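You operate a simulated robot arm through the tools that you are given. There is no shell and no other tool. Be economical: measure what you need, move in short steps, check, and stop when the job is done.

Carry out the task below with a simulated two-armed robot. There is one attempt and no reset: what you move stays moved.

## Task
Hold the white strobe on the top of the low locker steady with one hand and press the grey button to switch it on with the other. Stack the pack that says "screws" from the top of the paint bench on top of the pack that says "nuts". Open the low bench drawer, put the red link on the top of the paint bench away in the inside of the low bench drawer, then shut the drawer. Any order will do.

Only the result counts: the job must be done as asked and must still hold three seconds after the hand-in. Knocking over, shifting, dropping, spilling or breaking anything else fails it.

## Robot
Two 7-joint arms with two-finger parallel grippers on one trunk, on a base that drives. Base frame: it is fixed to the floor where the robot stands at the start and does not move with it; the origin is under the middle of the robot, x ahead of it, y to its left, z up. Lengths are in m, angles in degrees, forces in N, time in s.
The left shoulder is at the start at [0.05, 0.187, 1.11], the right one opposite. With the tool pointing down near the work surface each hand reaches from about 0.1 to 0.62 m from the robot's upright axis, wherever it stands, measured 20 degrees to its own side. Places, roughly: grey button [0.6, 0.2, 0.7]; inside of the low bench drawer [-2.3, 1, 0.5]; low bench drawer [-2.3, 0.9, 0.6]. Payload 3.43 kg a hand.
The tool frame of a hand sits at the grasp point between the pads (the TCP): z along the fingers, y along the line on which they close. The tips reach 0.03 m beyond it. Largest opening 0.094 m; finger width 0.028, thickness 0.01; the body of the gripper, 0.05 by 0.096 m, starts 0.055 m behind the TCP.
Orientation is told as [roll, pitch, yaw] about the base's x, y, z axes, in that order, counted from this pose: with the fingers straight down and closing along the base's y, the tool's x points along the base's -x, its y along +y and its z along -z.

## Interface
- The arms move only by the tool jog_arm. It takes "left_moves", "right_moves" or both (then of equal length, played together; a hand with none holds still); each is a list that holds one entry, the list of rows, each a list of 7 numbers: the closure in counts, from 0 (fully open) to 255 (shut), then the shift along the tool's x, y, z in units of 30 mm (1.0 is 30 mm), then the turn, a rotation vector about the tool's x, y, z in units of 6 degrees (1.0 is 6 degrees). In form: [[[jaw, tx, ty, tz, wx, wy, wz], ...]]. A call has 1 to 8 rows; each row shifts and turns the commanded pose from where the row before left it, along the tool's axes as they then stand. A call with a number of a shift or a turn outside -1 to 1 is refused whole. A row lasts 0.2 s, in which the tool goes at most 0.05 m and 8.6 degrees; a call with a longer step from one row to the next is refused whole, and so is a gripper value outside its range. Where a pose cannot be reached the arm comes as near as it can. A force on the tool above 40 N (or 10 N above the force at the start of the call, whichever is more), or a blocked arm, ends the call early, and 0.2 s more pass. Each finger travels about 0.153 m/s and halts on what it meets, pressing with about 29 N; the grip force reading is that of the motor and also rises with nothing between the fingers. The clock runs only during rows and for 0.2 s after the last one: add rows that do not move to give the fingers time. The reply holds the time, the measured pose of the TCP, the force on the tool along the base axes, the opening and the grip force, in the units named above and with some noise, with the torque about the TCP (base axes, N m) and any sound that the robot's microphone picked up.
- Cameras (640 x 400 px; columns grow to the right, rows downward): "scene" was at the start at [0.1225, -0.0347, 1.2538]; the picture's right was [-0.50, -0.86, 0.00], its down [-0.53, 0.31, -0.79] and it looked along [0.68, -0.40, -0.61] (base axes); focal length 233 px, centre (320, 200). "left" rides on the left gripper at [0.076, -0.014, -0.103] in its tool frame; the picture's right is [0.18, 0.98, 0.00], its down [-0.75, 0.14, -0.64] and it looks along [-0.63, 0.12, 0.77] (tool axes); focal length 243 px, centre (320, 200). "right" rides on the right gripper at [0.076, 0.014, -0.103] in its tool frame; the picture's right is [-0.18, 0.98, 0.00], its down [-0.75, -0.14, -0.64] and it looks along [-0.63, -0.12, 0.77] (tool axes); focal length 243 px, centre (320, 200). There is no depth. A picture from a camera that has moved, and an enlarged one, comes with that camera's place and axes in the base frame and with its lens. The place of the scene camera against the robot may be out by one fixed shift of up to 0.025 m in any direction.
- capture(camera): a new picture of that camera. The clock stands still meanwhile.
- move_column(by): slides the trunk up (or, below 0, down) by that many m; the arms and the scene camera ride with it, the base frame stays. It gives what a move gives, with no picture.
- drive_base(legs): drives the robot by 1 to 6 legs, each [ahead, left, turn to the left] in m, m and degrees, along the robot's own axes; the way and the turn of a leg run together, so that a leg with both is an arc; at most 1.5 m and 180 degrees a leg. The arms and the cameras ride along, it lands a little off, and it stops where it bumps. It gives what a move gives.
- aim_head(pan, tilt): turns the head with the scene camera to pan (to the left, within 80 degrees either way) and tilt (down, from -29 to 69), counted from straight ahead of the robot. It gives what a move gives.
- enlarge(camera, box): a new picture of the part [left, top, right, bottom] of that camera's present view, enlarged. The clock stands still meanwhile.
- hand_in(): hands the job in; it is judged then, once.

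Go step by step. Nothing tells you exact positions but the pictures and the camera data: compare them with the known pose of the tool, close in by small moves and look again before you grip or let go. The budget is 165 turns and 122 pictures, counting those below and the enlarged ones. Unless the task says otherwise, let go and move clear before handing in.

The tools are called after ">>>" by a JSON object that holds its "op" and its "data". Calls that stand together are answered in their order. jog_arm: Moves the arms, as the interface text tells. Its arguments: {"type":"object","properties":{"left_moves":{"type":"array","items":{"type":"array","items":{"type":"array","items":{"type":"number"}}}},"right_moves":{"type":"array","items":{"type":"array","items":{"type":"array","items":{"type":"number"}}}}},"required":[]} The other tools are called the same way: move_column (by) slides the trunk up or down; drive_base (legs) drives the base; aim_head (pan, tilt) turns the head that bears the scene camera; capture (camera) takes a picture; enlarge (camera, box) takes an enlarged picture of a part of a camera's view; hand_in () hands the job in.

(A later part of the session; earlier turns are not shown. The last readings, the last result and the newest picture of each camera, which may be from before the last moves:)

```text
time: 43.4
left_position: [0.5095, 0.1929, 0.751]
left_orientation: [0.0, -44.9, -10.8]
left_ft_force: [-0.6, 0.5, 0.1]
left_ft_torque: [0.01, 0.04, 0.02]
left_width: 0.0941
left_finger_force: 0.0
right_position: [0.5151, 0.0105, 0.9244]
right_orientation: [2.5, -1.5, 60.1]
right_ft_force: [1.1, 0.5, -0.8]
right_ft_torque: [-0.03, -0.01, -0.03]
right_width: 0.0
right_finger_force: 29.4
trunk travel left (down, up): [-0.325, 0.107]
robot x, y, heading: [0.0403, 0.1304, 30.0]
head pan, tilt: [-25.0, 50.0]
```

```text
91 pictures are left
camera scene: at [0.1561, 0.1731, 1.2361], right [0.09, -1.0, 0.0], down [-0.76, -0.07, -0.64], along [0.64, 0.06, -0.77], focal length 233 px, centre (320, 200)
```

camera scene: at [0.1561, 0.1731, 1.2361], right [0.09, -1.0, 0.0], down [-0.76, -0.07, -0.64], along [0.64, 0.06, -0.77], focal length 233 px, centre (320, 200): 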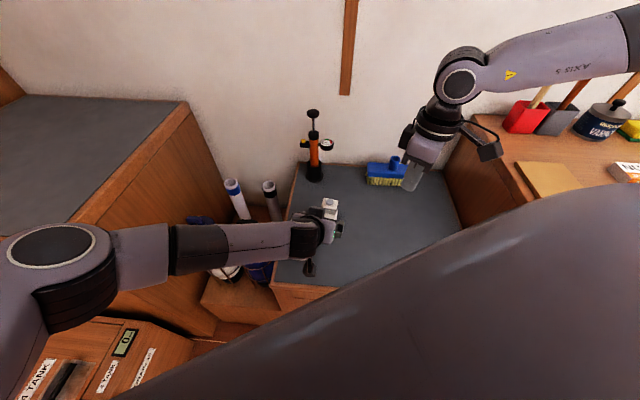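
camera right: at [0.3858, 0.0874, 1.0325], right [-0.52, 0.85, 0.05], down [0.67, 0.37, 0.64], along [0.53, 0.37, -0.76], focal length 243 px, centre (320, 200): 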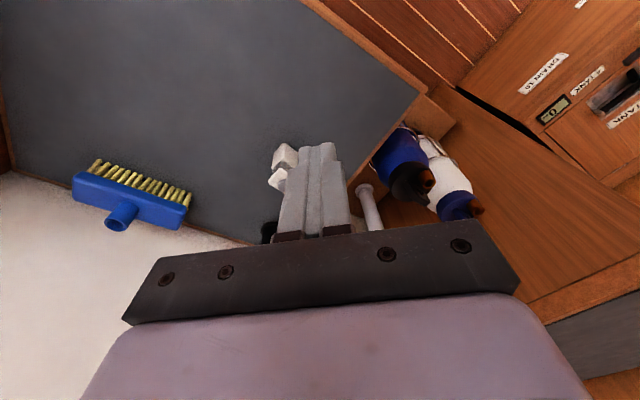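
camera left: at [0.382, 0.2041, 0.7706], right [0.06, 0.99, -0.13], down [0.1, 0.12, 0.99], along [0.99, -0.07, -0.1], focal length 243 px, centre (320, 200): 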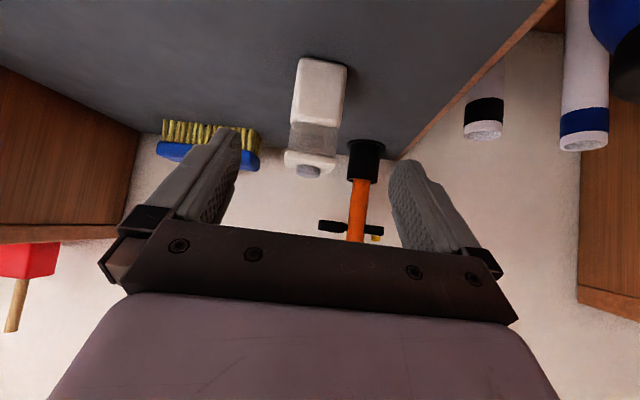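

>>> {"op": "jog_arm", "data": {"left_moves": [[[0, 0, -0.015, 1, 0, 0, 0], [0, 0, -0.015, 1, 0, 0, 0], [0, 0, -0.015, 1, 0, 0, 0], [0, 0, -0.015, 1, 0, 0, 0], [0, 0, 0, 0, 0, 0, 0], [120, 0, 0, 0, 0, 0, 0], [200, 0, 0, 0, 0, 0, 0], [200, 0, 0, 0, 0, 0, 0]]]}}

>>> {"op": "capture", "data": {"camera": "left"}}

>>> {"op": "capture", "data": {"camera": "right"}}

```text
time: 44.3
left_position: [0.5599, 0.2877, 0.6654]
left_orientation: [6.5, -42.5, -9.0]
left_ft_force: [-0.8, -0.3, -0.2]
left_ft_torque: [-0.02, 0.04, 0.02]
left_width: 0.0941
left_finger_force: 0.1
left hand out of reach, approached as far as the arm can: row 3, 4
right_position: [0.5152, 0.011, 0.9231]
right_orientation: [2.4, -1.4, 60.2]
right_ft_force: [-0.1, 0.2, 0.4]
right_ft_torque: [0.02, 0.0, -0.01]
right_width: 0.0
right_finger_force: 28.8
trunk travel left (down, up): [-0.325, 0.107]
robot x, y, heading: [0.039, 0.132, 30.2]
head pan, tilt: [-25.0, 50.0]
stopped in row 4 (left hand): the arm was blocked; the commanded pose is now the measured one
```

```text
90 pictures are left
camera left: at [0.4326, 0.2823, 0.6886], right [-0.05, 1.0, -0.04], down [0.12, 0.05, 0.99], along [0.99, 0.05, -0.13], focal length 243 px, centre (320, 200)
```

left: 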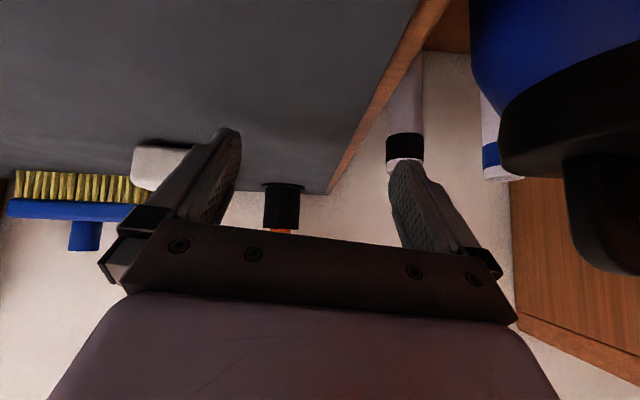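

```text
89 pictures are left
camera right: at [0.4672, -0.0536, 1.0247], right [-0.76, 0.65, 0.05], down [0.51, 0.55, 0.65], along [0.4, 0.52, -0.76], focal length 243 px, centre (320, 200)
```

right: 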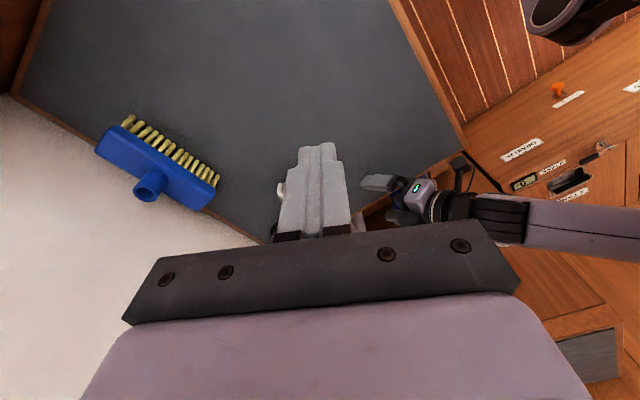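

The left hand went out of reach and swerved left. I need to check nothing was moved.

>>> {"op": "capture", "data": {"camera": "scene"}}

>>> {"op": "enlarge", "data": {"camera": "scene", "box": [170, 150, 370, 275]}}

```text
88 pictures are left
camera scene: at [0.1563, 0.1734, 1.236], right [0.09, -1.0, 0.0], down [-0.76, -0.07, -0.64], along [0.64, 0.06, -0.77], focal length 233 px, centre (320, 200)
```

scene: 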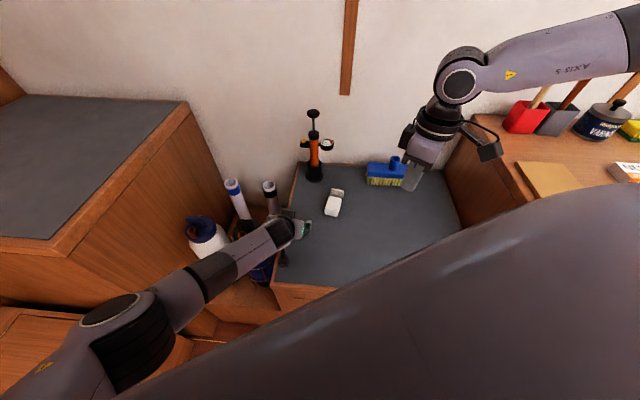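

```text
3.20 times, centred on (270, 212) of scene
camera zoom: at [0.1563, 0.1734, 1.236], right [0.09, -1.0, 0.0], down [-0.76, -0.07, -0.64], along [0.64, 0.06, -0.77], focal length 745 px, centre (480, 160)
```

zoom: 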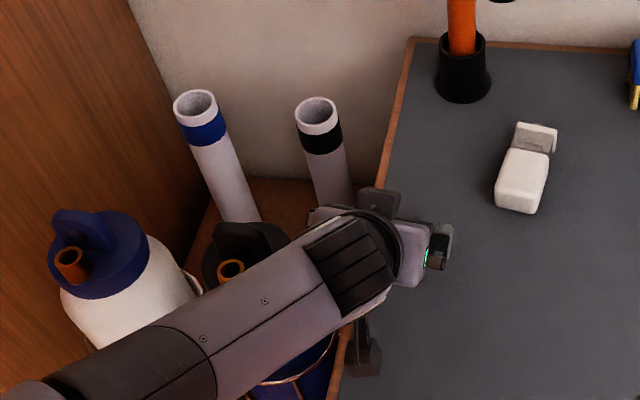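

The strobe got knocked over and now lies on its side, with its top towards the wall. I'll lift the left hand straight up, away from the bottle, then plan how to set the strobe upright.

>>> {"op": "jog_arm", "data": {"left_moves": [[[0, -0.4, 0, -0.4, 0, 0, 0], [0, -0.7, 0, -0.7, 0, 0, 0], [0, -0.95, 0, -0.95, 0, 0, 0], [0, -0.95, 0, -0.95, 0, 0, 0], [0, -0.95, 0, -0.95, 0, 0, 0], [0, -0.95, 0, -0.95, 0, 0, 0], [0, -0.95, 0, -0.95, 0, 0, 0], [0, -0.95, 0, -0.95, 0, 0, 0]]]}}

>>> {"op": "capture", "data": {"camera": "scene"}}

>>> {"op": "enlarge", "data": {"camera": "scene", "box": [170, 150, 370, 275]}}

```text
time: 46.1
left_position: [0.5681, 0.261, 0.9557]
left_orientation: [6.1, -42.5, -9.1]
left_ft_force: [1.0, 0.6, -0.2]
left_ft_torque: [-0.01, 0.02, 0.0]
left_width: 0.094
left_finger_force: 0.1
right_position: [0.5155, 0.0111, 0.9236]
right_orientation: [2.5, -1.5, 60.0]
right_ft_force: [0.1, 0.3, -1.1]
right_ft_torque: [-0.01, 0.0, 0.01]
right_width: 0.0
right_finger_force: 29.4
trunk travel left (down, up): [-0.325, 0.107]
robot x, y, heading: [0.0355, 0.1276, 30.3]
head pan, tilt: [-25.0, 50.0]
```

```text
86 pictures are left
camera scene: at [0.156, 0.1732, 1.2361], right [0.09, -1.0, 0.0], down [-0.76, -0.07, -0.64], along [0.64, 0.06, -0.77], focal length 233 px, centre (320, 200)
```

scene: 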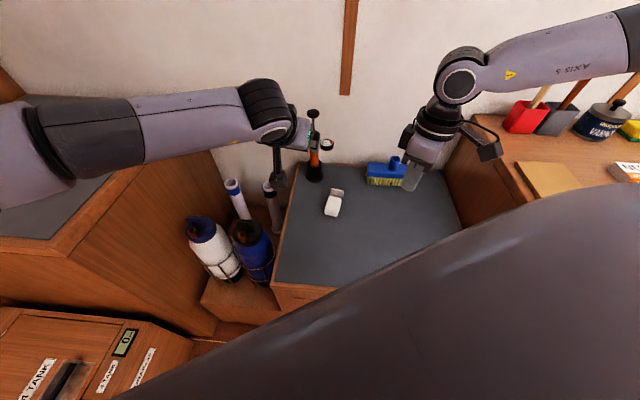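

```text
3.20 times, centred on (270, 212) of scene
camera zoom: at [0.156, 0.1732, 1.2361], right [0.09, -1.0, 0.0], down [-0.76, -0.07, -0.64], along [0.64, 0.06, -0.77], focal length 745 px, centre (480, 160)
```

zoom: 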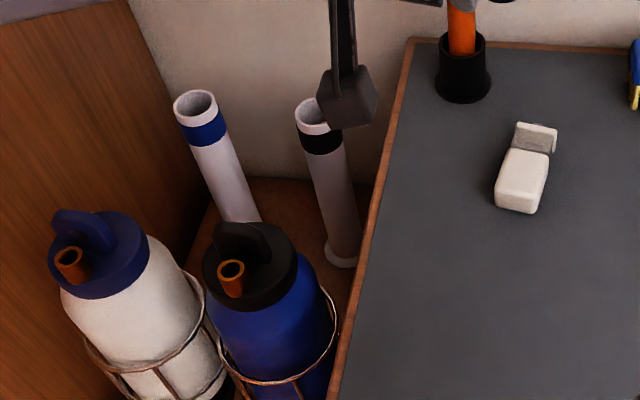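

The bottles are unmoved. My plan is to turn back to heading 0, pull the lying strobe nearer, and regrip it to swing it upright close to the locker's front edge, where both hands reach. First I'll raise the right hand and turn back.

>>> {"op": "jog_arm", "data": {"right_moves": [[[255, 0, 0, -1, 0, 0, 1], [255, 0, 0, -1, 0, 0, 1], [255, 0, 0, -1, 0, 0, 1], [255, 0, 0, -1, 0, 0, 1], [255, 0, 0, -1, 0, 0, 1]]]}}

>>> {"op": "drive_base", "data": {"legs": [[0, 0, -33]]}}

>>> {"op": "aim_head", "data": {"pan": 5, "tilt": 55}}

>>> {"op": "capture", "data": {"camera": "scene"}}

>>> {"op": "capture", "data": {"camera": "left"}}

```text
time: 47.3
left_position: [0.569, 0.2616, 0.955]
left_orientation: [6.1, -42.7, -9.1]
left_ft_force: [-0.8, -0.2, 1.1]
left_ft_torque: [-0.01, 0.01, 0.02]
left_width: 0.0939
left_finger_force: 0.0
right_position: [0.5169, 0.0042, 1.0727]
right_orientation: [3.0, 0.2, 30.0]
right_ft_force: [-0.8, 0.2, -0.2]
right_ft_torque: [-0.03, 0.02, 0.0]
right_width: 0.0
right_finger_force: 29.6
trunk travel left (down, up): [-0.325, 0.107]
robot x, y, heading: [0.0395, 0.1238, 29.9]
head pan, tilt: [-25.0, 50.0]
```

```text
time: 49.2
left_position: [0.5567, -0.0461, 0.9547]
left_orientation: [6.2, -42.6, -41.8]
left_ft_force: [0.0, 0.5, -0.9]
left_ft_torque: [0.0, 0.02, -0.02]
left_width: 0.0937
left_finger_force: 0.1
right_position: [0.3747, -0.2339, 1.0729]
right_orientation: [3.0, 0.0, -2.6]
right_ft_force: [-0.4, 0.3, 0.2]
right_ft_torque: [-0.03, -0.02, -0.02]
right_width: 0.0002
right_finger_force: 29.1
trunk travel left (down, up): [-0.325, 0.107]
robot x, y, heading: [0.0409, 0.1273, -2.7]
head pan, tilt: [-25.0, 50.0]
```

```text
time: 50.2
left_position: [0.5565, -0.0452, 0.9547]
left_orientation: [6.2, -42.6, -41.7]
left_ft_force: [0.3, -0.6, 0.9]
left_ft_torque: [0.02, -0.01, 0.0]
left_width: 0.0939
left_finger_force: 0.0
right_position: [0.3742, -0.235, 1.0727]
right_orientation: [2.9, 0.0, -2.6]
right_ft_force: [-0.1, 0.3, -0.1]
right_ft_torque: [0.01, -0.01, 0.01]
right_width: 0.0001
right_finger_force: 28.5
trunk travel left (down, up): [-0.325, 0.107]
robot x, y, heading: [0.0426, 0.129, -2.5]
head pan, tilt: [5.0, 55.0]
```

```text
84 pictures are left
camera scene: at [0.1594, 0.1373, 1.2296], right [0.04, -1.0, 0.0], down [-0.82, -0.03, -0.57], along [0.57, 0.02, -0.82], focal length 233 px, centre (320, 200)
```

scene: 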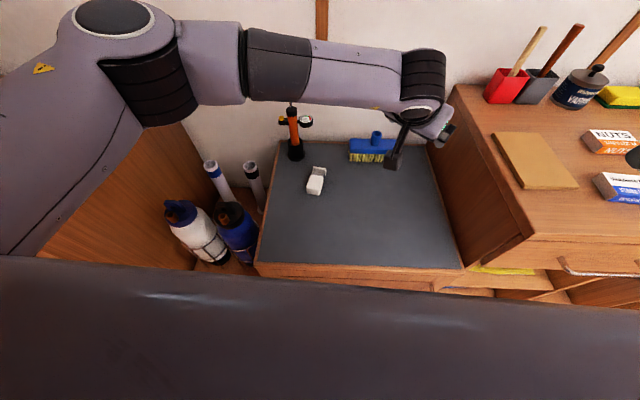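

```text
83 pictures are left
camera left: at [0.4465, 0.0188, 0.9773], right [0.5, 0.87, -0.05], down [0.13, -0.02, 0.99], along [0.86, -0.5, -0.13], focal length 243 px, centre (320, 200)
```

left: 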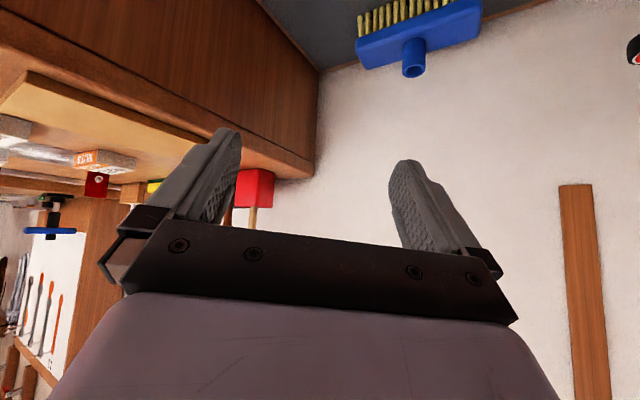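

>>> {"op": "jog_arm", "data": {"left_moves": [[[0, 0, 0, 0, 0, 1, 0], [0, 0, 0, 0, 0, 1, 0], [0, 0, 0, 0, 0, 1, 0], [0, 0, 0, 0, 0, 1, 0], [0, 0, 0, 0, 0, 1, 0], [0, 0, 0, 0, 0, 1, 0], [0, 0, 0, 0, 0, 1, 0], [0, 0, 0, 0, 1, 0, 0]]]}}

>>> {"op": "jog_arm", "data": {"left_moves": [[[0, 0, 0, 0, 0, 0, -0.95], [0, 0, 0, 0, 0, 0, -0.95], [0, 0, 0, 0, 0, 0, -0.95], [0, 0, 0, 0, 0, 0, -0.95], [0, 0, 0, 0, 0, 0, -0.95], [0, 0, 0, 0, 0, 0, -0.95], [0, 0, 0, 0, 0, 0, 0]]]}}

```text
time: 52.0
left_position: [0.5391, 0.0053, 0.9537]
left_orientation: [-1.5, -0.6, -37.3]
left_ft_force: [0.2, -0.3, -0.5]
left_ft_torque: [0.0, 0.0, 0.0]
left_width: 0.0943
left_finger_force: 0.1
left hand out of reach, approached as far as the arm can: row 5, 6, 7
right_position: [0.3735, -0.2359, 1.0737]
right_orientation: [3.0, 0.0, -2.6]
right_ft_force: [-0.7, -0.6, 1.1]
right_ft_torque: [0.04, -0.04, -0.01]
right_width: 0.0001
right_finger_force: 28.8
trunk travel left (down, up): [-0.325, 0.107]
robot x, y, heading: [0.0363, 0.1289, -2.9]
head pan, tilt: [5.0, 55.0]
```

```text
time: 53.6
left_position: [0.5427, 0.0084, 0.9557]
left_orientation: [-1.7, 0.1, -2.7]
left_ft_force: [0.1, 0.2, -0.1]
left_ft_torque: [0.01, -0.02, 0.02]
left_width: 0.0939
left_finger_force: 0.0
right_position: [0.3748, -0.2357, 1.0726]
right_orientation: [3.0, 0.0, -2.7]
right_ft_force: [0.6, 0.1, -0.2]
right_ft_torque: [0.0, -0.01, 0.02]
right_width: 0.0
right_finger_force: 29.3
trunk travel left (down, up): [-0.325, 0.107]
robot x, y, heading: [0.0381, 0.1304, -2.6]
head pan, tilt: [5.0, 55.0]
```

>>> {"op": "jog_arm", "data": {"left_moves": [[[0, 0.24, 0.9, 0.3, 0, 0, 0], [0, 0.24, 0.9, 0.3, 0, 0, 0], [0, 0.24, 0.9, 0.3, 0, 0, 0], [0, 0.24, 0.9, 0.3, 0, 0, 0], [0, 0.24, 0.9, 0.3, 0, 0, 0], [0, 0.24, 0.9, 0.3, 0, 0, 0], [0, 0, 0, 0, 0, 0, 0]]]}}

>>> {"op": "capture", "data": {"camera": "left"}}

```text
time: 55.2
left_position: [0.5021, 0.1646, 0.8948]
left_orientation: [-1.5, 0.1, -3.5]
left_ft_force: [-0.6, 0.2, -0.2]
left_ft_torque: [0.0, -0.01, 0.0]
left_width: 0.0942
left_finger_force: 0.1
right_position: [0.3742, -0.2353, 1.0728]
right_orientation: [2.8, 0.0, -2.7]
right_ft_force: [-0.3, -0.3, 1.0]
right_ft_torque: [-0.01, 0.03, 0.0]
right_width: 0.0001
right_finger_force: 29.0
trunk travel left (down, up): [-0.325, 0.107]
robot x, y, heading: [0.0415, 0.1299, -2.8]
head pan, tilt: [5.0, 55.0]
```

```text
82 pictures are left
camera left: at [0.4259, 0.1588, 0.9984], right [-0.12, 0.99, -0.03], down [0.76, 0.11, 0.64], along [0.63, 0.06, -0.77], focal length 243 px, centre (320, 200)
```

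left: 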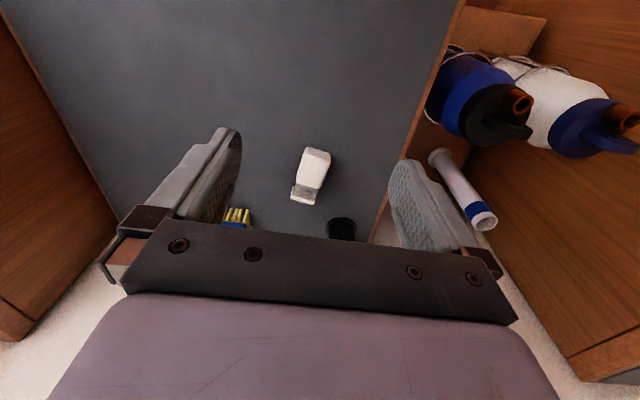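

>>> {"op": "enlarge", "data": {"camera": "left", "box": [260, 130, 372, 220]}}

```text
4.44 times, centred on (316, 175) of left
camera zoom: at [0.4259, 0.1588, 0.9984], right [-0.12, 0.99, -0.03], down [0.76, 0.11, 0.64], along [0.63, 0.06, -0.77], focal length 1078 px, centre (338, 311)
```

zoom: 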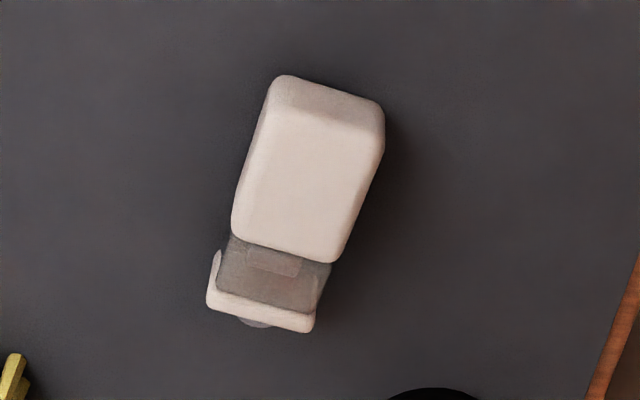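

The strobe lies with its base end at about (0.61, 0.17) and its cap at (0.71, 0.155). I'll turn 15° right to favour the left arm's reach, then tilt the hand for a pull grip.

>>> {"op": "drive_base", "data": {"legs": [[0, 0, -14]]}}

>>> {"op": "jog_arm", "data": {"left_moves": [[[0, 0, 0.7, 0, 0, -1, 0], [0, 0, 0.7, 0, 0, -1, 0], [0, 0, 0.7, 0, 0, -1, 0], [0, 0, 0.7, 0, 0, -1, 0], [0, 0, 0.7, 0, 0, -1, 0], [0, 0, 0.7, 0, 0, -1, 0], [0, 0, 0, 0, 0, -1, 0], [0, 0, 0, 0, 0, 0, 0]]]}}

```text
time: 56.5
left_position: [0.4976, 0.0481, 0.895]
left_orientation: [-1.6, 0.2, -17.8]
left_ft_force: [-0.4, -0.9, -0.9]
left_ft_torque: [0.0, 0.0, 0.01]
left_width: 0.0939
left_finger_force: 0.1
right_position: [0.2747, -0.3075, 1.0725]
right_orientation: [2.9, 0.0, -17.0]
right_ft_force: [-0.5, -0.1, 0.1]
right_ft_torque: [0.0, 0.01, 0.02]
right_width: 0.0
right_finger_force: 28.6
trunk travel left (down, up): [-0.325, 0.107]
robot x, y, heading: [0.0377, 0.1268, -17.1]
head pan, tilt: [5.0, 55.0]
```

```text
time: 58.3
left_position: [0.5367, 0.1673, 0.8915]
left_orientation: [-2.2, -41.8, -16.4]
left_ft_force: [-0.6, -0.5, 0.2]
left_ft_torque: [-0.03, -0.01, 0.02]
left_width: 0.094
left_finger_force: 0.0
right_position: [0.2736, -0.3075, 1.0731]
right_orientation: [3.0, 0.0, -16.9]
right_ft_force: [0.7, 0.4, 0.1]
right_ft_torque: [-0.01, 0.01, 0.02]
right_width: 0.0
right_finger_force: 29.0
trunk travel left (down, up): [-0.325, 0.107]
robot x, y, heading: [0.0372, 0.1273, -17.1]
head pan, tilt: [5.0, 55.0]
```

>>> {"op": "jog_arm", "data": {"left_moves": [[[0, 0, 0, 0, -0.7, 0, -0.7], [0, 0.59, 0.115, 0.88, 0, 0, 0], [0, 0.59, 0.115, 0.88, 0, 0, 0], [0, 0.59, 0.115, 0.88, 0, 0, 0], [0, 0.59, 0.115, 0.88, 0, 0, 0], [0, 0.59, 0.115, 0.88, 0, 0, 0], [0, 0, 0, 0, 0, 0, 0]]]}}

>>> {"op": "capture", "data": {"camera": "left"}}

```text
time: 59.9
left_position: [0.5615, 0.179, 0.7338]
left_orientation: [-1.8, -41.6, -10.7]
left_ft_force: [-0.6, -0.5, 0.2]
left_ft_torque: [-0.01, -0.01, -0.01]
left_width: 0.0939
left_finger_force: 0.1
right_position: [0.2734, -0.3067, 1.0715]
right_orientation: [2.9, 0.0, -17.0]
right_ft_force: [0.6, -0.1, 0.3]
right_ft_torque: [-0.02, -0.02, 0.0]
right_width: 0.0001
right_finger_force: 29.2
trunk travel left (down, up): [-0.325, 0.107]
robot x, y, heading: [0.0393, 0.1274, -16.9]
head pan, tilt: [5.0, 55.0]
```

```text
80 pictures are left
camera left: at [0.436, 0.1924, 0.7605], right [0.07, 0.99, -0.14], down [0.17, 0.13, 0.98], along [0.98, -0.09, -0.16], focal length 243 px, centre (320, 200)
```

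left: 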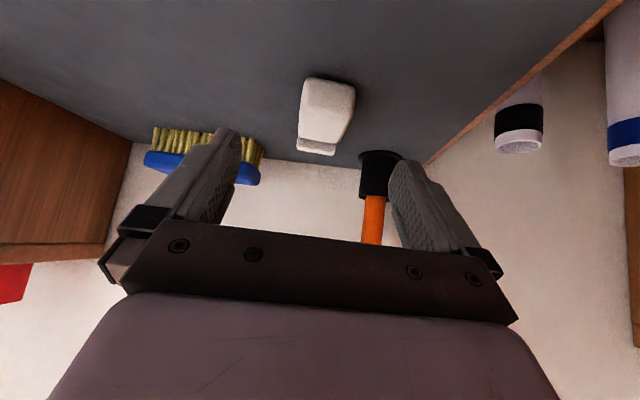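

>>> {"op": "jog_arm", "data": {"left_moves": [[[0, 0, 0.06, 0.8, 0, 0, 0], [0, 0, 0.06, 0.8, 0, 0, 0], [0, 0, 0, 0, 0, 0, 0]]]}}

```text
time: 60.7
left_position: [0.5949, 0.1744, 0.6972]
left_orientation: [-1.6, -41.6, -10.9]
left_ft_force: [0.2, -0.1, -0.3]
left_ft_torque: [0.01, -0.02, 0.01]
left_width: 0.0939
left_finger_force: 0.1
right_position: [0.2741, -0.3078, 1.0736]
right_orientation: [2.9, 0.0, -17.0]
right_ft_force: [0.1, -1.2, 0.2]
right_ft_torque: [0.01, 0.01, -0.01]
right_width: 0.0
right_finger_force: 29.1
trunk travel left (down, up): [-0.325, 0.107]
robot x, y, heading: [0.0398, 0.1313, -16.7]
head pan, tilt: [5.0, 55.0]
```

>>> {"op": "jog_arm", "data": {"left_moves": [[[0, -0.08, 0.02, 0.8, 0, 0, 0], [0, -0.08, 0.02, 0.8, 0, 0, 0], [0, 0, 0, 0, 0, 0, 0]]]}}

>>> {"op": "capture", "data": {"camera": "left"}}

```text
time: 61.5
left_position: [0.6276, 0.1688, 0.6651]
left_orientation: [-1.6, -41.7, -10.8]
left_ft_force: [0.4, 0.0, 0.0]
left_ft_torque: [0.0, -0.03, -0.01]
left_width: 0.0939
left_finger_force: 0.0
right_position: [0.2725, -0.3079, 1.0728]
right_orientation: [2.9, 0.0, -17.0]
right_ft_force: [-0.3, -0.1, 1.2]
right_ft_torque: [0.01, 0.0, -0.04]
right_width: 0.0
right_finger_force: 29.5
trunk travel left (down, up): [-0.325, 0.107]
robot x, y, heading: [0.0381, 0.1282, -17.2]
head pan, tilt: [5.0, 55.0]
```

```text
79 pictures are left
camera left: at [0.5013, 0.181, 0.6921], right [0.07, 0.99, -0.14], down [0.17, 0.13, 0.98], along [0.98, -0.09, -0.16], focal length 243 px, centre (320, 200)
```

left: 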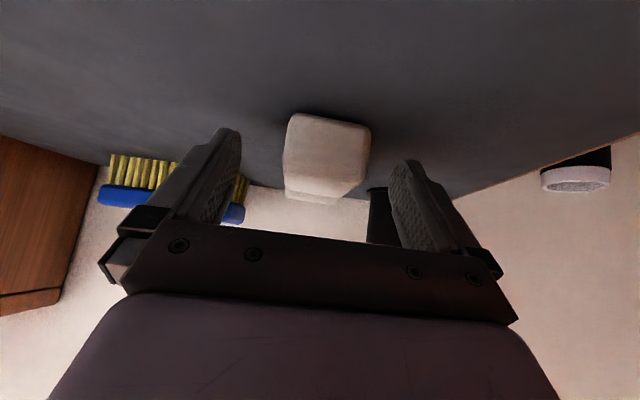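

>>> {"op": "jog_arm", "data": {"left_moves": [[[0, 0, 0.13, 0.2, 0, 0, 0], [110, 0, 0, 0, 0, 0, 0], [150, 0, 0, 0, 0, 0, 0], [220, 0, 0, 0, 0, 0, 0], [220, 0, 0, 0, 0, 0, 0]]]}}

>>> {"op": "capture", "data": {"camera": "left"}}

```text
time: 62.7
left_position: [0.631, 0.1702, 0.6614]
left_orientation: [-1.7, -41.5, -10.8]
left_ft_force: [0.6, -0.4, 0.1]
left_ft_torque: [0.0, 0.04, 0.03]
left_width: 0.05
left_finger_force: 29.0
right_position: [0.2741, -0.3066, 1.0725]
right_orientation: [2.9, 0.0, -16.9]
right_ft_force: [-0.4, -0.1, -0.1]
right_ft_torque: [0.0, 0.01, 0.03]
right_width: 0.0003
right_finger_force: 29.3
trunk travel left (down, up): [-0.325, 0.107]
robot x, y, heading: [0.038, 0.1261, -16.9]
head pan, tilt: [5.0, 55.0]
```

```text
78 pictures are left
camera left: at [0.5058, 0.1836, 0.6878], right [0.07, 0.99, -0.14], down [0.17, 0.13, 0.98], along [0.98, -0.09, -0.16], focal length 243 px, centre (320, 200)
```

left: 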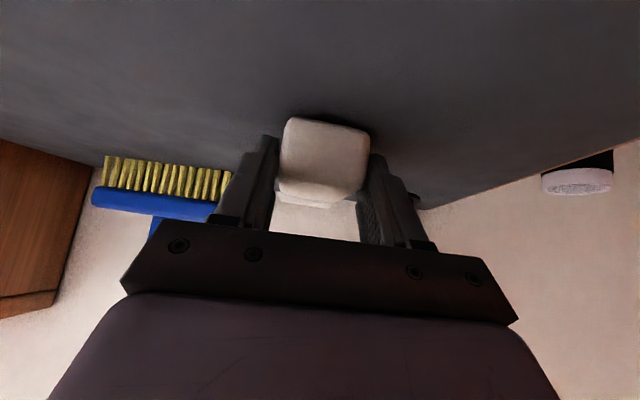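

Gripped. I'll lift 3 cm, carry it back toward me 16 cm, and set it down still lying.

>>> {"op": "jog_arm", "data": {"left_moves": [[[220, -0.67, 0, -0.74, 0, 0, 0], [220, 0.656, -0.267, -0.59, 0, 0, 0], [220, 0.656, -0.267, -0.59, 0, 0, 0], [220, 0.656, -0.267, -0.59, 0, 0, 0], [220, 0.656, -0.267, -0.59, 0, 0, 0], [220, 0.656, -0.267, -0.59, 0, 0, 0], [220, 0.656, -0.267, -0.59, 0, 0, 0], [220, 0, 0, 0, 0, 0, 0]]]}}

>>> {"op": "capture", "data": {"camera": "left"}}

>>> {"op": "capture", "data": {"camera": "scene"}}

```text
time: 64.5
left_position: [0.4674, 0.1574, 0.6935]
left_orientation: [-1.5, -41.5, -10.8]
left_ft_force: [0.0, -0.1, -0.3]
left_ft_torque: [0.02, -0.01, -0.02]
left_width: 0.0131
left_finger_force: 0.2
right_position: [0.2735, -0.3072, 1.0724]
right_orientation: [2.9, 0.0, -16.9]
right_ft_force: [0.7, -0.1, -0.6]
right_ft_torque: [-0.03, 0.0, 0.0]
right_width: 0.0001
right_finger_force: 29.5
trunk travel left (down, up): [-0.325, 0.107]
robot x, y, heading: [0.0393, 0.1251, -17.3]
head pan, tilt: [5.0, 55.0]
```

```text
77 pictures are left
camera left: at [0.3416, 0.1711, 0.7209], right [0.07, 0.99, -0.14], down [0.17, 0.13, 0.98], along [0.98, -0.09, -0.16], focal length 243 px, centre (320, 200)
```

left: 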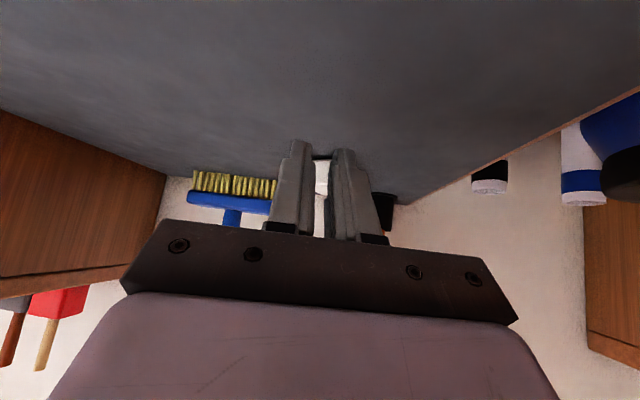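

```text
76 pictures are left
camera scene: at [0.1553, 0.105, 1.2296], right [-0.21, -0.98, 0.0], down [-0.8, 0.17, -0.57], along [0.56, -0.12, -0.82], focal length 233 px, centre (320, 200)
```

scene: 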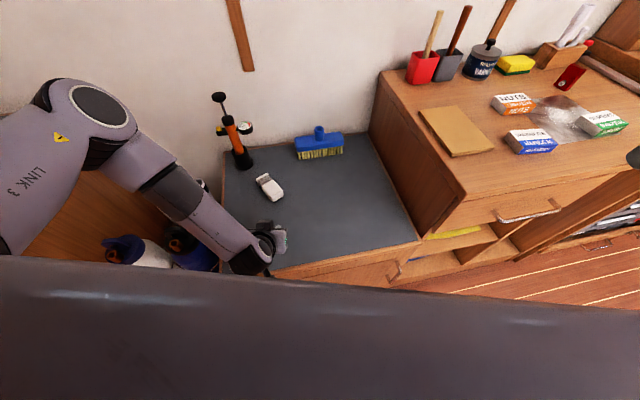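

The strobe slipped out of the shallow grip. I'll open, back up and look at where it lies now.

>>> {"op": "jog_arm", "data": {"left_moves": [[[0, -0.67, 0, -0.74, 0, 0, 0], [0, -0.67, 0, -0.74, 0, 0, 0], [0, -0.67, 0, -0.74, 0, 0, 0], [0, 0, 0, 0, 0, 1, 0], [0, 0, 0, 0, 0, 1, 0], [0, 0, 0, 0, 0, 1, 0], [0, 0, 0, 0, 0, 1, 0], [0, 0, 0, 0, 0, 0, 0]]]}}

>>> {"op": "capture", "data": {"camera": "left"}}

>>> {"op": "enlarge", "data": {"camera": "scene", "box": [190, 130, 350, 230]}}

```text
time: 66.3
left_position: [0.468, 0.1579, 0.7817]
left_orientation: [-1.4, -17.6, -11.6]
left_ft_force: [0.5, -0.7, 0.2]
left_ft_torque: [0.01, 0.01, 0.02]
left_width: 0.0941
left_finger_force: 0.1
right_position: [0.2738, -0.3068, 1.0722]
right_orientation: [2.9, 0.0, -17.0]
right_ft_force: [-0.5, -0.5, 0.6]
right_ft_torque: [0.02, -0.02, -0.01]
right_width: 0.0
right_finger_force: 29.6
trunk travel left (down, up): [-0.325, 0.107]
robot x, y, heading: [0.0406, 0.1265, -17.0]
head pan, tilt: [5.0, 55.0]
```

```text
75 pictures are left
camera left: at [0.3634, 0.168, 0.8581], right [0.03, 1.0, -0.08], down [0.55, 0.05, 0.84], along [0.84, -0.07, -0.54], focal length 243 px, centre (320, 200)
```

left: 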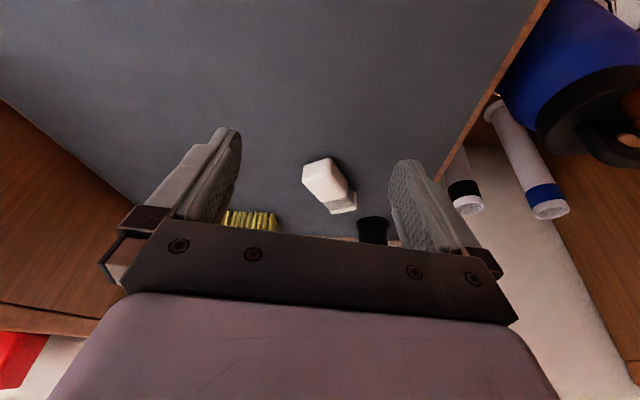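

```text
4.00 times, centred on (270, 180) of scene
camera zoom: at [0.1553, 0.105, 1.2296], right [-0.21, -0.98, 0.0], down [-0.8, 0.17, -0.57], along [0.56, -0.12, -0.82], focal length 932 px, centre (520, 280)
```

zoom: 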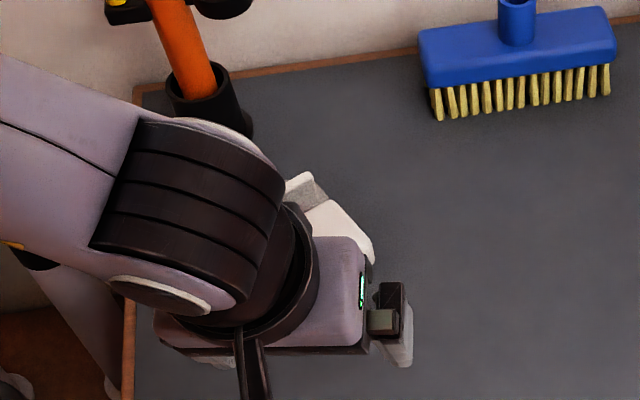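

The strobe now lies turned about +17°, with its base end near (0.59, 0.145). The right hand can grip it vertically at a heading of about 25°, so I'll raise the left hand and turn.

>>> {"op": "jog_arm", "data": {"left_moves": [[[0, -0.3, 0, -0.95, 0, 0, 0], [0, -0.3, 0, -0.95, 0, 0, 0], [0, -0.3, 0, -0.95, 0, 0, 0], [0, -0.3, 0, -0.95, 0, 0, 0], [0, -0.3, 0, -0.95, 0, 0, 0], [0, -0.3, 0, -0.95, 0, 0, 0], [0, -0.3, 0, -0.95, 0, 0, 0]]], "right_moves": [[[0, 0, 0, 0, 0, 0, 0], [0, 0, 0, 0, 0, 0, 0], [0, 0, 0, 0, 0, 0, 0], [0, 0, 0, 0, 0, 0, 0], [0, 0, 0, 0, 0, 0, 0], [0, 0, 0, 0, 0, 0, 0], [0, 0, 0, 0, 0, 0, 0]]]}}

>>> {"op": "drive_base", "data": {"legs": [[0, 0, 42]]}}

>>> {"op": "capture", "data": {"camera": "right"}}

>>> {"op": "capture", "data": {"camera": "scene"}}

```text
time: 67.9
left_position: [0.4677, 0.1626, 0.9926]
left_orientation: [-1.2, -17.6, -11.5]
left_ft_force: [0.1, 0.1, -1.3]
left_ft_torque: [0.0, -0.01, -0.04]
left_width: 0.0941
left_finger_force: 0.0
right_position: [0.2725, -0.307, 1.0735]
right_orientation: [2.9, 0.0, -17.0]
right_ft_force: [-0.6, -0.4, 0.3]
right_ft_torque: [0.0, 0.0, -0.02]
right_width: 0.094
right_finger_force: 0.1
trunk travel left (down, up): [-0.325, 0.107]
robot x, y, heading: [0.0358, 0.1279, -16.9]
head pan, tilt: [5.0, 55.0]
```

```text
time: 70.2
left_position: [0.3379, 0.4384, 0.9928]
left_orientation: [-1.3, -17.5, 30.1]
left_ft_force: [0.6, 0.7, -0.1]
left_ft_torque: [0.0, 0.0, 0.01]
left_width: 0.0939
left_finger_force: 0.1
right_position: [0.5023, -0.0418, 1.0737]
right_orientation: [2.9, -0.1, 24.5]
right_ft_force: [0.9, -0.1, -0.4]
right_ft_torque: [-0.03, -0.01, -0.02]
right_width: 0.094
right_finger_force: 0.1
trunk travel left (down, up): [-0.325, 0.107]
robot x, y, heading: [0.0378, 0.1291, 24.7]
head pan, tilt: [5.0, 55.0]
```

```text
73 pictures are left
camera right: at [0.4303, -0.0664, 1.1762], right [-0.24, 0.97, 0.05], down [0.76, 0.16, 0.63], along [0.61, 0.19, -0.77], focal length 243 px, centre (320, 200)
```

right: 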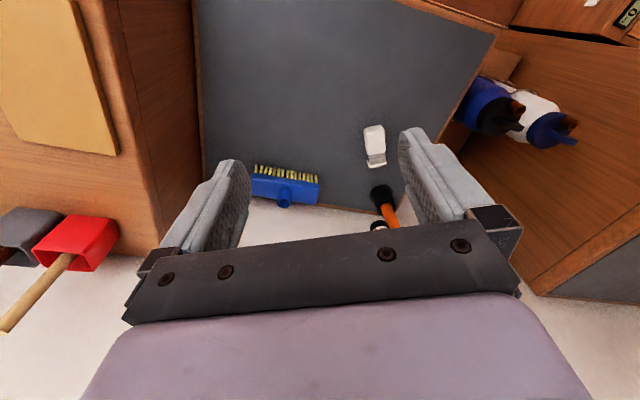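

```text
72 pictures are left
camera scene: at [0.1447, 0.1971, 1.2296], right [0.49, -0.87, 0.0], down [-0.71, -0.4, -0.57], along [0.5, 0.28, -0.82], focal length 233 px, centre (320, 200)
```

scene: 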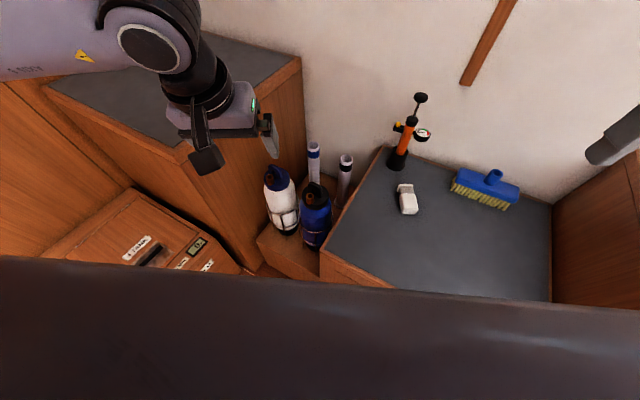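

>>> {"op": "jog_arm", "data": {"right_moves": [[[0, -0.59, 0.63, 0.9, 0.07, 0, 0], [0, -0.59, 0.63, 0.9, 0.07, 0, 0], [0, -0.59, 0.63, 0.9, 0.07, 0, 0], [0, -0.59, 0.63, 0.9, 0.07, 0, 0], [0, -0.59, 0.63, 0.9, 0.07, 0, 0], [0, -0.59, 0.63, 0.9, 0.07, 0, 0], [0, -0.59, 0.63, 0.9, 0.07, 0, 0], [0, 0, 0, 0, 0, 0, 0]]]}}

>>> {"op": "capture", "data": {"camera": "right"}}

```text
time: 72.0
left_position: [0.3371, 0.4385, 0.993]
left_orientation: [-1.4, -17.6, 30.1]
left_ft_force: [-0.7, -0.3, -0.5]
left_ft_torque: [0.01, 0.02, -0.03]
left_width: 0.0942
left_finger_force: 0.2
right_position: [0.5588, 0.132, 0.8891]
right_orientation: [0.0, -0.2, 24.5]
right_ft_force: [0.0, 1.1, 0.4]
right_ft_torque: [0.01, -0.02, 0.01]
right_width: 0.094
right_finger_force: 0.1
right hand out of reach, approached as far as the arm can: row 7
trunk travel left (down, up): [-0.325, 0.107]
robot x, y, heading: [0.0411, 0.1293, 24.7]
head pan, tilt: [5.0, 55.0]
```

```text
71 pictures are left
camera right: at [0.4834, 0.1116, 0.992], right [-0.24, 0.97, 0.0], down [0.74, 0.18, 0.64], along [0.62, 0.16, -0.77], focal length 243 px, centre (320, 200)
```

right: 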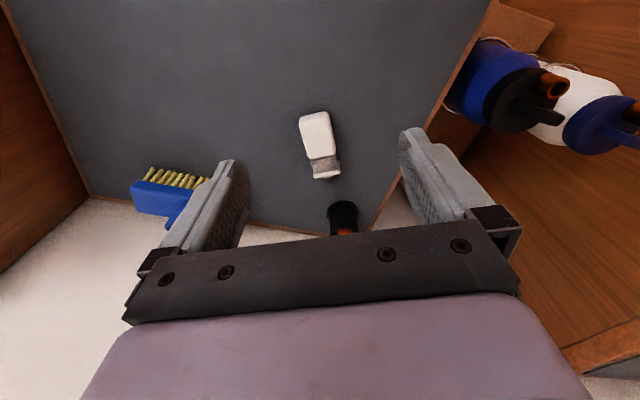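

The right hand lines up well at yaw 24°, and the strobe's base middle is at about (0.63, 0.149). Vertical reach is short, so I'll tilt the right hand 25° forward and go in above it.

>>> {"op": "jog_arm", "data": {"right_moves": [[[0, 0, 0, 0, 0, -1, 0], [0, 0, 0, 0, 0, -1, 0], [0, 0, 0, 0, 0, -1, 0], [0, 0, 0, 0, 0, -1, 0], [0, 0, 0, 0, 0, 0, 0]]]}}

>>> {"op": "jog_arm", "data": {"right_moves": [[[0, 0.2, 0, 0.9, 0, 0, 0], [0, 0.2, 0, 0.9, 0, 0, 0], [0, 0.2, 0, 0.9, 0, 0, 0], [0, 0.2, 0, 0.9, 0, 0, 0], [0, 0, 0, 0, 0, 0, 0]]]}}

>>> {"op": "capture", "data": {"camera": "right"}}

```text
time: 73.2
left_position: [0.3383, 0.4376, 0.9907]
left_orientation: [-1.3, -17.6, 30.1]
left_ft_force: [0.1, 0.1, 0.0]
left_ft_torque: [0.01, -0.03, 0.03]
left_width: 0.094
left_finger_force: 0.0
right_position: [0.5576, 0.131, 0.8901]
right_orientation: [0.0, -24.0, 24.7]
right_ft_force: [0.7, -0.3, 0.7]
right_ft_torque: [-0.01, -0.03, 0.03]
right_width: 0.094
right_finger_force: 0.0
trunk travel left (down, up): [-0.325, 0.107]
robot x, y, heading: [0.0391, 0.1306, 24.6]
head pan, tilt: [5.0, 55.0]
```

```text
time: 74.4
left_position: [0.3372, 0.4386, 0.9917]
left_orientation: [-1.2, -17.6, 30.2]
left_ft_force: [-0.2, -0.5, 0.6]
left_ft_torque: [0.02, -0.02, 0.02]
left_width: 0.0937
left_finger_force: 0.1
right_position: [0.5706, 0.109, 0.8131]
right_orientation: [0.0, -24.1, 24.6]
right_ft_force: [0.1, 0.3, -0.3]
right_ft_torque: [0.0, 0.0, 0.05]
right_width: 0.0941
right_finger_force: 0.1
right hand out of reach, approached as far as the arm can: row 2, 3, 4
trunk travel left (down, up): [-0.325, 0.107]
robot x, y, heading: [0.0405, 0.1276, 24.7]
head pan, tilt: [5.0, 55.0]
```

```text
70 pictures are left
camera right: at [0.4641, 0.0743, 0.8756], right [-0.26, 0.96, 0.08], down [0.45, 0.05, 0.89], along [0.86, 0.26, -0.44], focal length 243 px, centre (320, 200)
```

right: 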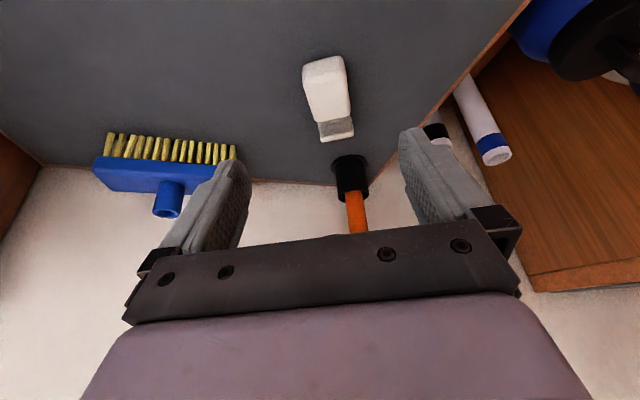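

Odd: this is well within extension. I'll look at the right arm's posture.

>>> {"op": "aim_head", "data": {"pan": -45, "tilt": 25}}

>>> {"op": "capture", "data": {"camera": "scene"}}

```text
time: 75.6
left_position: [0.3375, 0.4383, 0.9909]
left_orientation: [-1.3, -17.6, 30.1]
left_ft_force: [-0.4, -0.5, 0.2]
left_ft_torque: [0.04, 0.01, -0.02]
left_width: 0.094
left_finger_force: 0.1
right_position: [0.5713, 0.1084, 0.8121]
right_orientation: [0.0, -23.9, 24.6]
right_ft_force: [-0.6, -0.5, 0.2]
right_ft_torque: [-0.02, -0.01, -0.02]
right_width: 0.094
right_finger_force: 0.1
trunk travel left (down, up): [-0.325, 0.107]
robot x, y, heading: [0.0405, 0.1263, 24.8]
head pan, tilt: [-45.0, 25.0]
```

```text
69 pictures are left
camera scene: at [0.1684, 0.1294, 1.2735], right [-0.35, -0.94, 0.0], down [-0.4, 0.15, -0.91], along [0.85, -0.32, -0.42], focal length 233 px, centre (320, 200)
```

scene: 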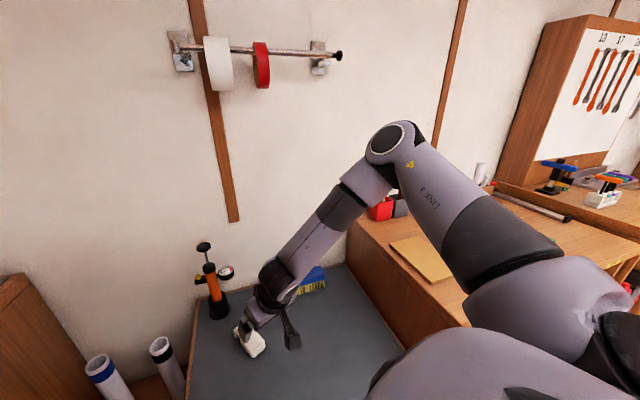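

The posture looks fine but is limited by a joint. I'll try getting the base a few cm closer, since it stops if it touches.

>>> {"op": "drive_base", "data": {"legs": [[0.055, -0.025, 0]]}}

```text
time: 76.5
left_position: [0.3556, 0.4379, 0.991]
left_orientation: [-1.3, -17.6, 30.0]
left_ft_force: [0.9, -0.1, 0.8]
left_ft_torque: [0.01, 0.02, -0.01]
left_width: 0.0941
left_finger_force: 0.1
right_position: [0.5903, 0.1083, 0.8138]
right_orientation: [-0.1, -24.1, 24.7]
right_ft_force: [0.1, -0.4, -0.4]
right_ft_torque: [0.0, -0.01, 0.0]
right_width: 0.094
right_finger_force: 0.0
trunk travel left (down, up): [-0.325, 0.107]
robot x, y, heading: [0.0585, 0.1259, 24.6]
head pan, tilt: [-45.0, 25.0]
stopped in leg 1: the robot was blocked; the commanded pose is now the measured one
```

Touching at x = 0.058, so that's the closest. I'll tilt the right hand to 45°, as worked for the left, and move to a pre-grasp.

>>> {"op": "jog_arm", "data": {"right_moves": [[[0, 0, 0, -0.3, 0, -1, 0], [0, 0, 0, 0, 0, -1, 0], [0, 0, 0, 0, 0, -1, 0], [0, 0, 0, 0, 0, -0.5, 0], [0, 0, 0, 0, 0, 0, 0]]]}}

>>> {"op": "jog_arm", "data": {"right_moves": [[[0, 0.64, 0.21, 0.7, 0, 0, 0], [0, 0.64, 0.21, 0.7, 0, 0, 0], [0, 0.64, 0.21, 0.7, 0, 0, 0], [0, 0, 0, 0, 0, 0, 0]]]}}

>>> {"op": "capture", "data": {"camera": "right"}}

```text
time: 77.7
left_position: [0.3559, 0.4377, 0.9934]
left_orientation: [-1.4, -17.6, 30.1]
left_ft_force: [0.2, 0.1, -0.6]
left_ft_torque: [0.01, -0.01, -0.01]
left_width: 0.0938
left_finger_force: 0.1
right_position: [0.5863, 0.1032, 0.8269]
right_orientation: [0.0, -45.0, 24.6]
right_ft_force: [-0.1, 0.3, -0.4]
right_ft_torque: [0.0, 0.01, -0.01]
right_width: 0.0941
right_finger_force: 0.1
right hand out of reach, approached as far as the arm can: row 3, 4
trunk travel left (down, up): [-0.325, 0.107]
robot x, y, heading: [0.0582, 0.1261, 24.8]
head pan, tilt: [-45.0, 25.0]
```

```text
time: 78.7
left_position: [0.3553, 0.4383, 0.9916]
left_orientation: [-1.4, -17.6, 30.0]
left_ft_force: [-0.4, 0.1, -0.1]
left_ft_torque: [0.01, 0.02, 0.02]
left_width: 0.0942
left_finger_force: 0.1
right_position: [0.588, 0.1024, 0.8269]
right_orientation: [0.0, -44.9, 24.5]
right_ft_force: [-0.5, -0.7, 1.1]
right_ft_torque: [0.02, 0.0, 0.03]
right_width: 0.094
right_finger_force: 0.1
right hand out of reach, approached as far as the arm can: row 1, 2, 3
trunk travel left (down, up): [-0.325, 0.107]
robot x, y, heading: [0.0564, 0.1253, 24.5]
head pan, tilt: [-45.0, 25.0]
```

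```text
68 pictures are left
camera right: at [0.4657, 0.0622, 0.8461], right [-0.29, 0.95, 0.13], down [0.13, -0.1, 0.99], along [0.95, 0.3, -0.1], focal length 243 px, centre (320, 200)
```

right: 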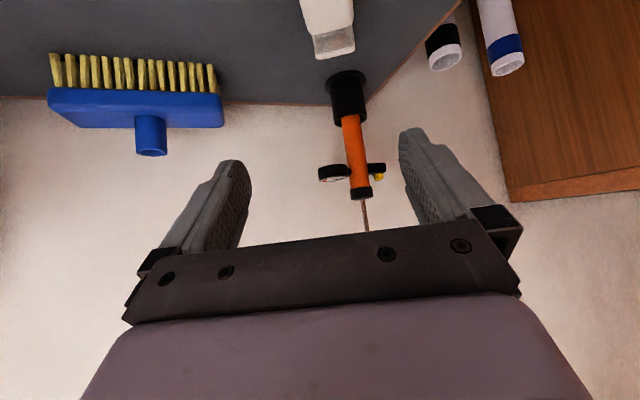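

The right arm can't go lower in this posture, so a joint is at its stop. I'll unwind it: raise, untilt, pull the hand in close to the body, then go down.

>>> {"op": "jog_arm", "data": {"right_moves": [[[0, -0.5, 0, -0.7, 0, 1, 0], [0, -0.5, 0, -0.7, 0, 1, 0], [0, 0, 0, -1, 0, 1, 0], [0, 0, 0, -1, 0, 1, 0], [0, 0, 0, -1, 0, 1, 0], [0, 0, 0, 0, 0, 1, 0], [0, 0, 0, 0, 0, 1, 0], [0, 0, 0, 0, 0, 0.5, 0]]]}}

>>> {"op": "jog_arm", "data": {"right_moves": [[[0, 1, -0.9, 0, 0, 0, 0.5], [0, 1, -0.9, 0, 0, 0, 0.5], [0, 1, -0.9, 0, 0, 0, 0.5], [0, 1, -0.9, 0, 0, 0, 0.5], [0, 1, -0.9, 0, 0, 0, 0.5], [0, 1, -0.9, 0, 0, 0, 0], [0, 0, 0, 1, 0, 0, 0], [0, 0, 0, 1, 0, 0, 0]]]}}

>>> {"op": "jog_arm", "data": {"right_moves": [[[0, 0, 0, 1, 0, 0, 0], [0, 0, 0, 1, 0, 0, 0], [0, 0, 0, 1, 0, 0, 0], [0, 0, 0, 1, 0, 0, 0], [0, 0, 0, 1, 0, 0, 0], [0, 0, 0, 0, 0, 0, 0]]]}}

>>> {"op": "capture", "data": {"camera": "scene"}}

```text
time: 80.5
left_position: [0.3555, 0.4389, 0.9922]
left_orientation: [-1.3, -17.6, 30.1]
left_ft_force: [-0.3, 0.9, 0.2]
left_ft_torque: [0.02, 0.01, 0.0]
left_width: 0.0936
left_finger_force: 0.0
right_position: [0.544, 0.0814, 0.958]
right_orientation: [0.0, 0.2, 24.6]
right_ft_force: [0.6, -0.1, -1.3]
right_ft_torque: [0.02, 0.01, -0.01]
right_width: 0.0941
right_finger_force: 0.0
trunk travel left (down, up): [-0.325, 0.107]
robot x, y, heading: [0.0568, 0.1275, 24.7]
head pan, tilt: [-45.0, 25.0]
```

```text
time: 82.3
left_position: [0.356, 0.4397, 0.992]
left_orientation: [-1.3, -17.7, 30.1]
left_ft_force: [0.0, 0.1, -0.3]
left_ft_torque: [0.0, 0.0, 0.02]
left_width: 0.0939
left_finger_force: 0.0
right_position: [0.4222, -0.1248, 0.8984]
right_orientation: [0.0, 0.2, 9.7]
right_ft_force: [-0.6, 0.3, -0.5]
right_ft_torque: [0.0, 0.01, -0.01]
right_width: 0.094
right_finger_force: 0.0
trunk travel left (down, up): [-0.325, 0.107]
robot x, y, heading: [0.0593, 0.1253, 24.5]
head pan, tilt: [-45.0, 25.0]
```

```text
time: 83.7
left_position: [0.3559, 0.4396, 0.991]
left_orientation: [-1.3, -17.6, 30.1]
left_ft_force: [0.4, -1.0, 0.6]
left_ft_torque: [0.02, -0.02, -0.02]
left_width: 0.094
left_finger_force: 0.1
right_position: [0.4203, -0.1245, 0.7481]
right_orientation: [-0.1, -0.1, 9.6]
right_ft_force: [-0.2, -1.1, 0.2]
right_ft_torque: [-0.01, 0.01, -0.03]
right_width: 0.0939
right_finger_force: 0.1
trunk travel left (down, up): [-0.325, 0.107]
robot x, y, heading: [0.0572, 0.1262, 24.6]
head pan, tilt: [-45.0, 25.0]
```

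```text
67 pictures are left
camera scene: at [0.1863, 0.1293, 1.2736], right [-0.35, -0.94, 0.0], down [-0.4, 0.15, -0.91], along [0.85, -0.32, -0.42], focal length 233 px, centre (320, 200)
```

scene: 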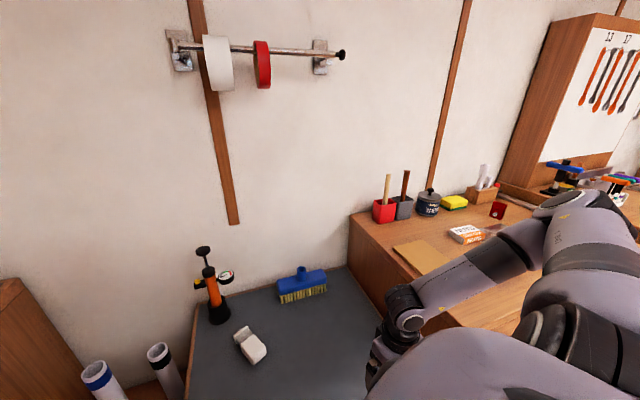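

It reaches low there now. I'll sweep forward and left at this low height toward the strobe.

>>> {"op": "jog_arm", "data": {"right_moves": [[[0, -1, 0.96, 0, 0, 0, -0.4], [0, -1, 0.96, 0, 0, 0, -0.4], [0, -1, 0.96, 0, 0, 0, -0.4], [0, -0.95, 0.98, 0, 0, 0, -0.4], [0, -0.95, 0.98, 0, 0, 0, -0.4], [0, 0, 0, 0, 0, 0, 0]]]}}

>>> {"op": "capture", "data": {"camera": "scene"}}

```text
time: 85.1
left_position: [0.3566, 0.4381, 0.992]
left_orientation: [-1.4, -17.6, 30.1]
left_ft_force: [-0.3, -0.8, -0.2]
left_ft_torque: [0.01, -0.01, -0.01]
left_width: 0.0942
left_finger_force: 0.1
right_position: [0.5309, 0.0536, 0.7477]
right_orientation: [-0.1, 0.0, 21.6]
right_ft_force: [0.3, 0.0, -0.2]
right_ft_torque: [0.0, -0.02, -0.02]
right_width: 0.094
right_finger_force: 0.0
trunk travel left (down, up): [-0.325, 0.107]
robot x, y, heading: [0.059, 0.1263, 24.9]
head pan, tilt: [-45.0, 25.0]
```

```text
66 pictures are left
camera scene: at [0.1863, 0.1291, 1.2736], right [-0.35, -0.94, 0.0], down [-0.4, 0.15, -0.91], along [0.85, -0.32, -0.42], focal length 233 px, centre (320, 200)
```

scene: 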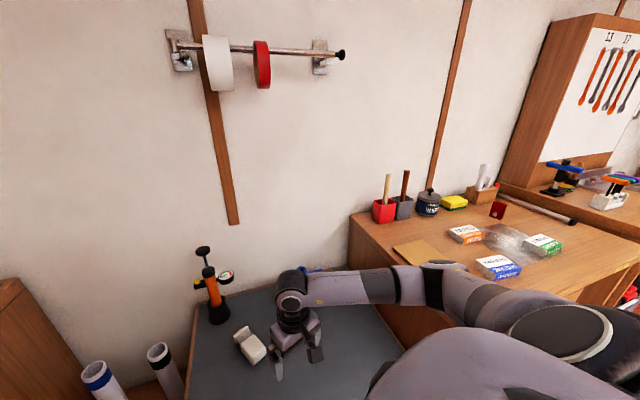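

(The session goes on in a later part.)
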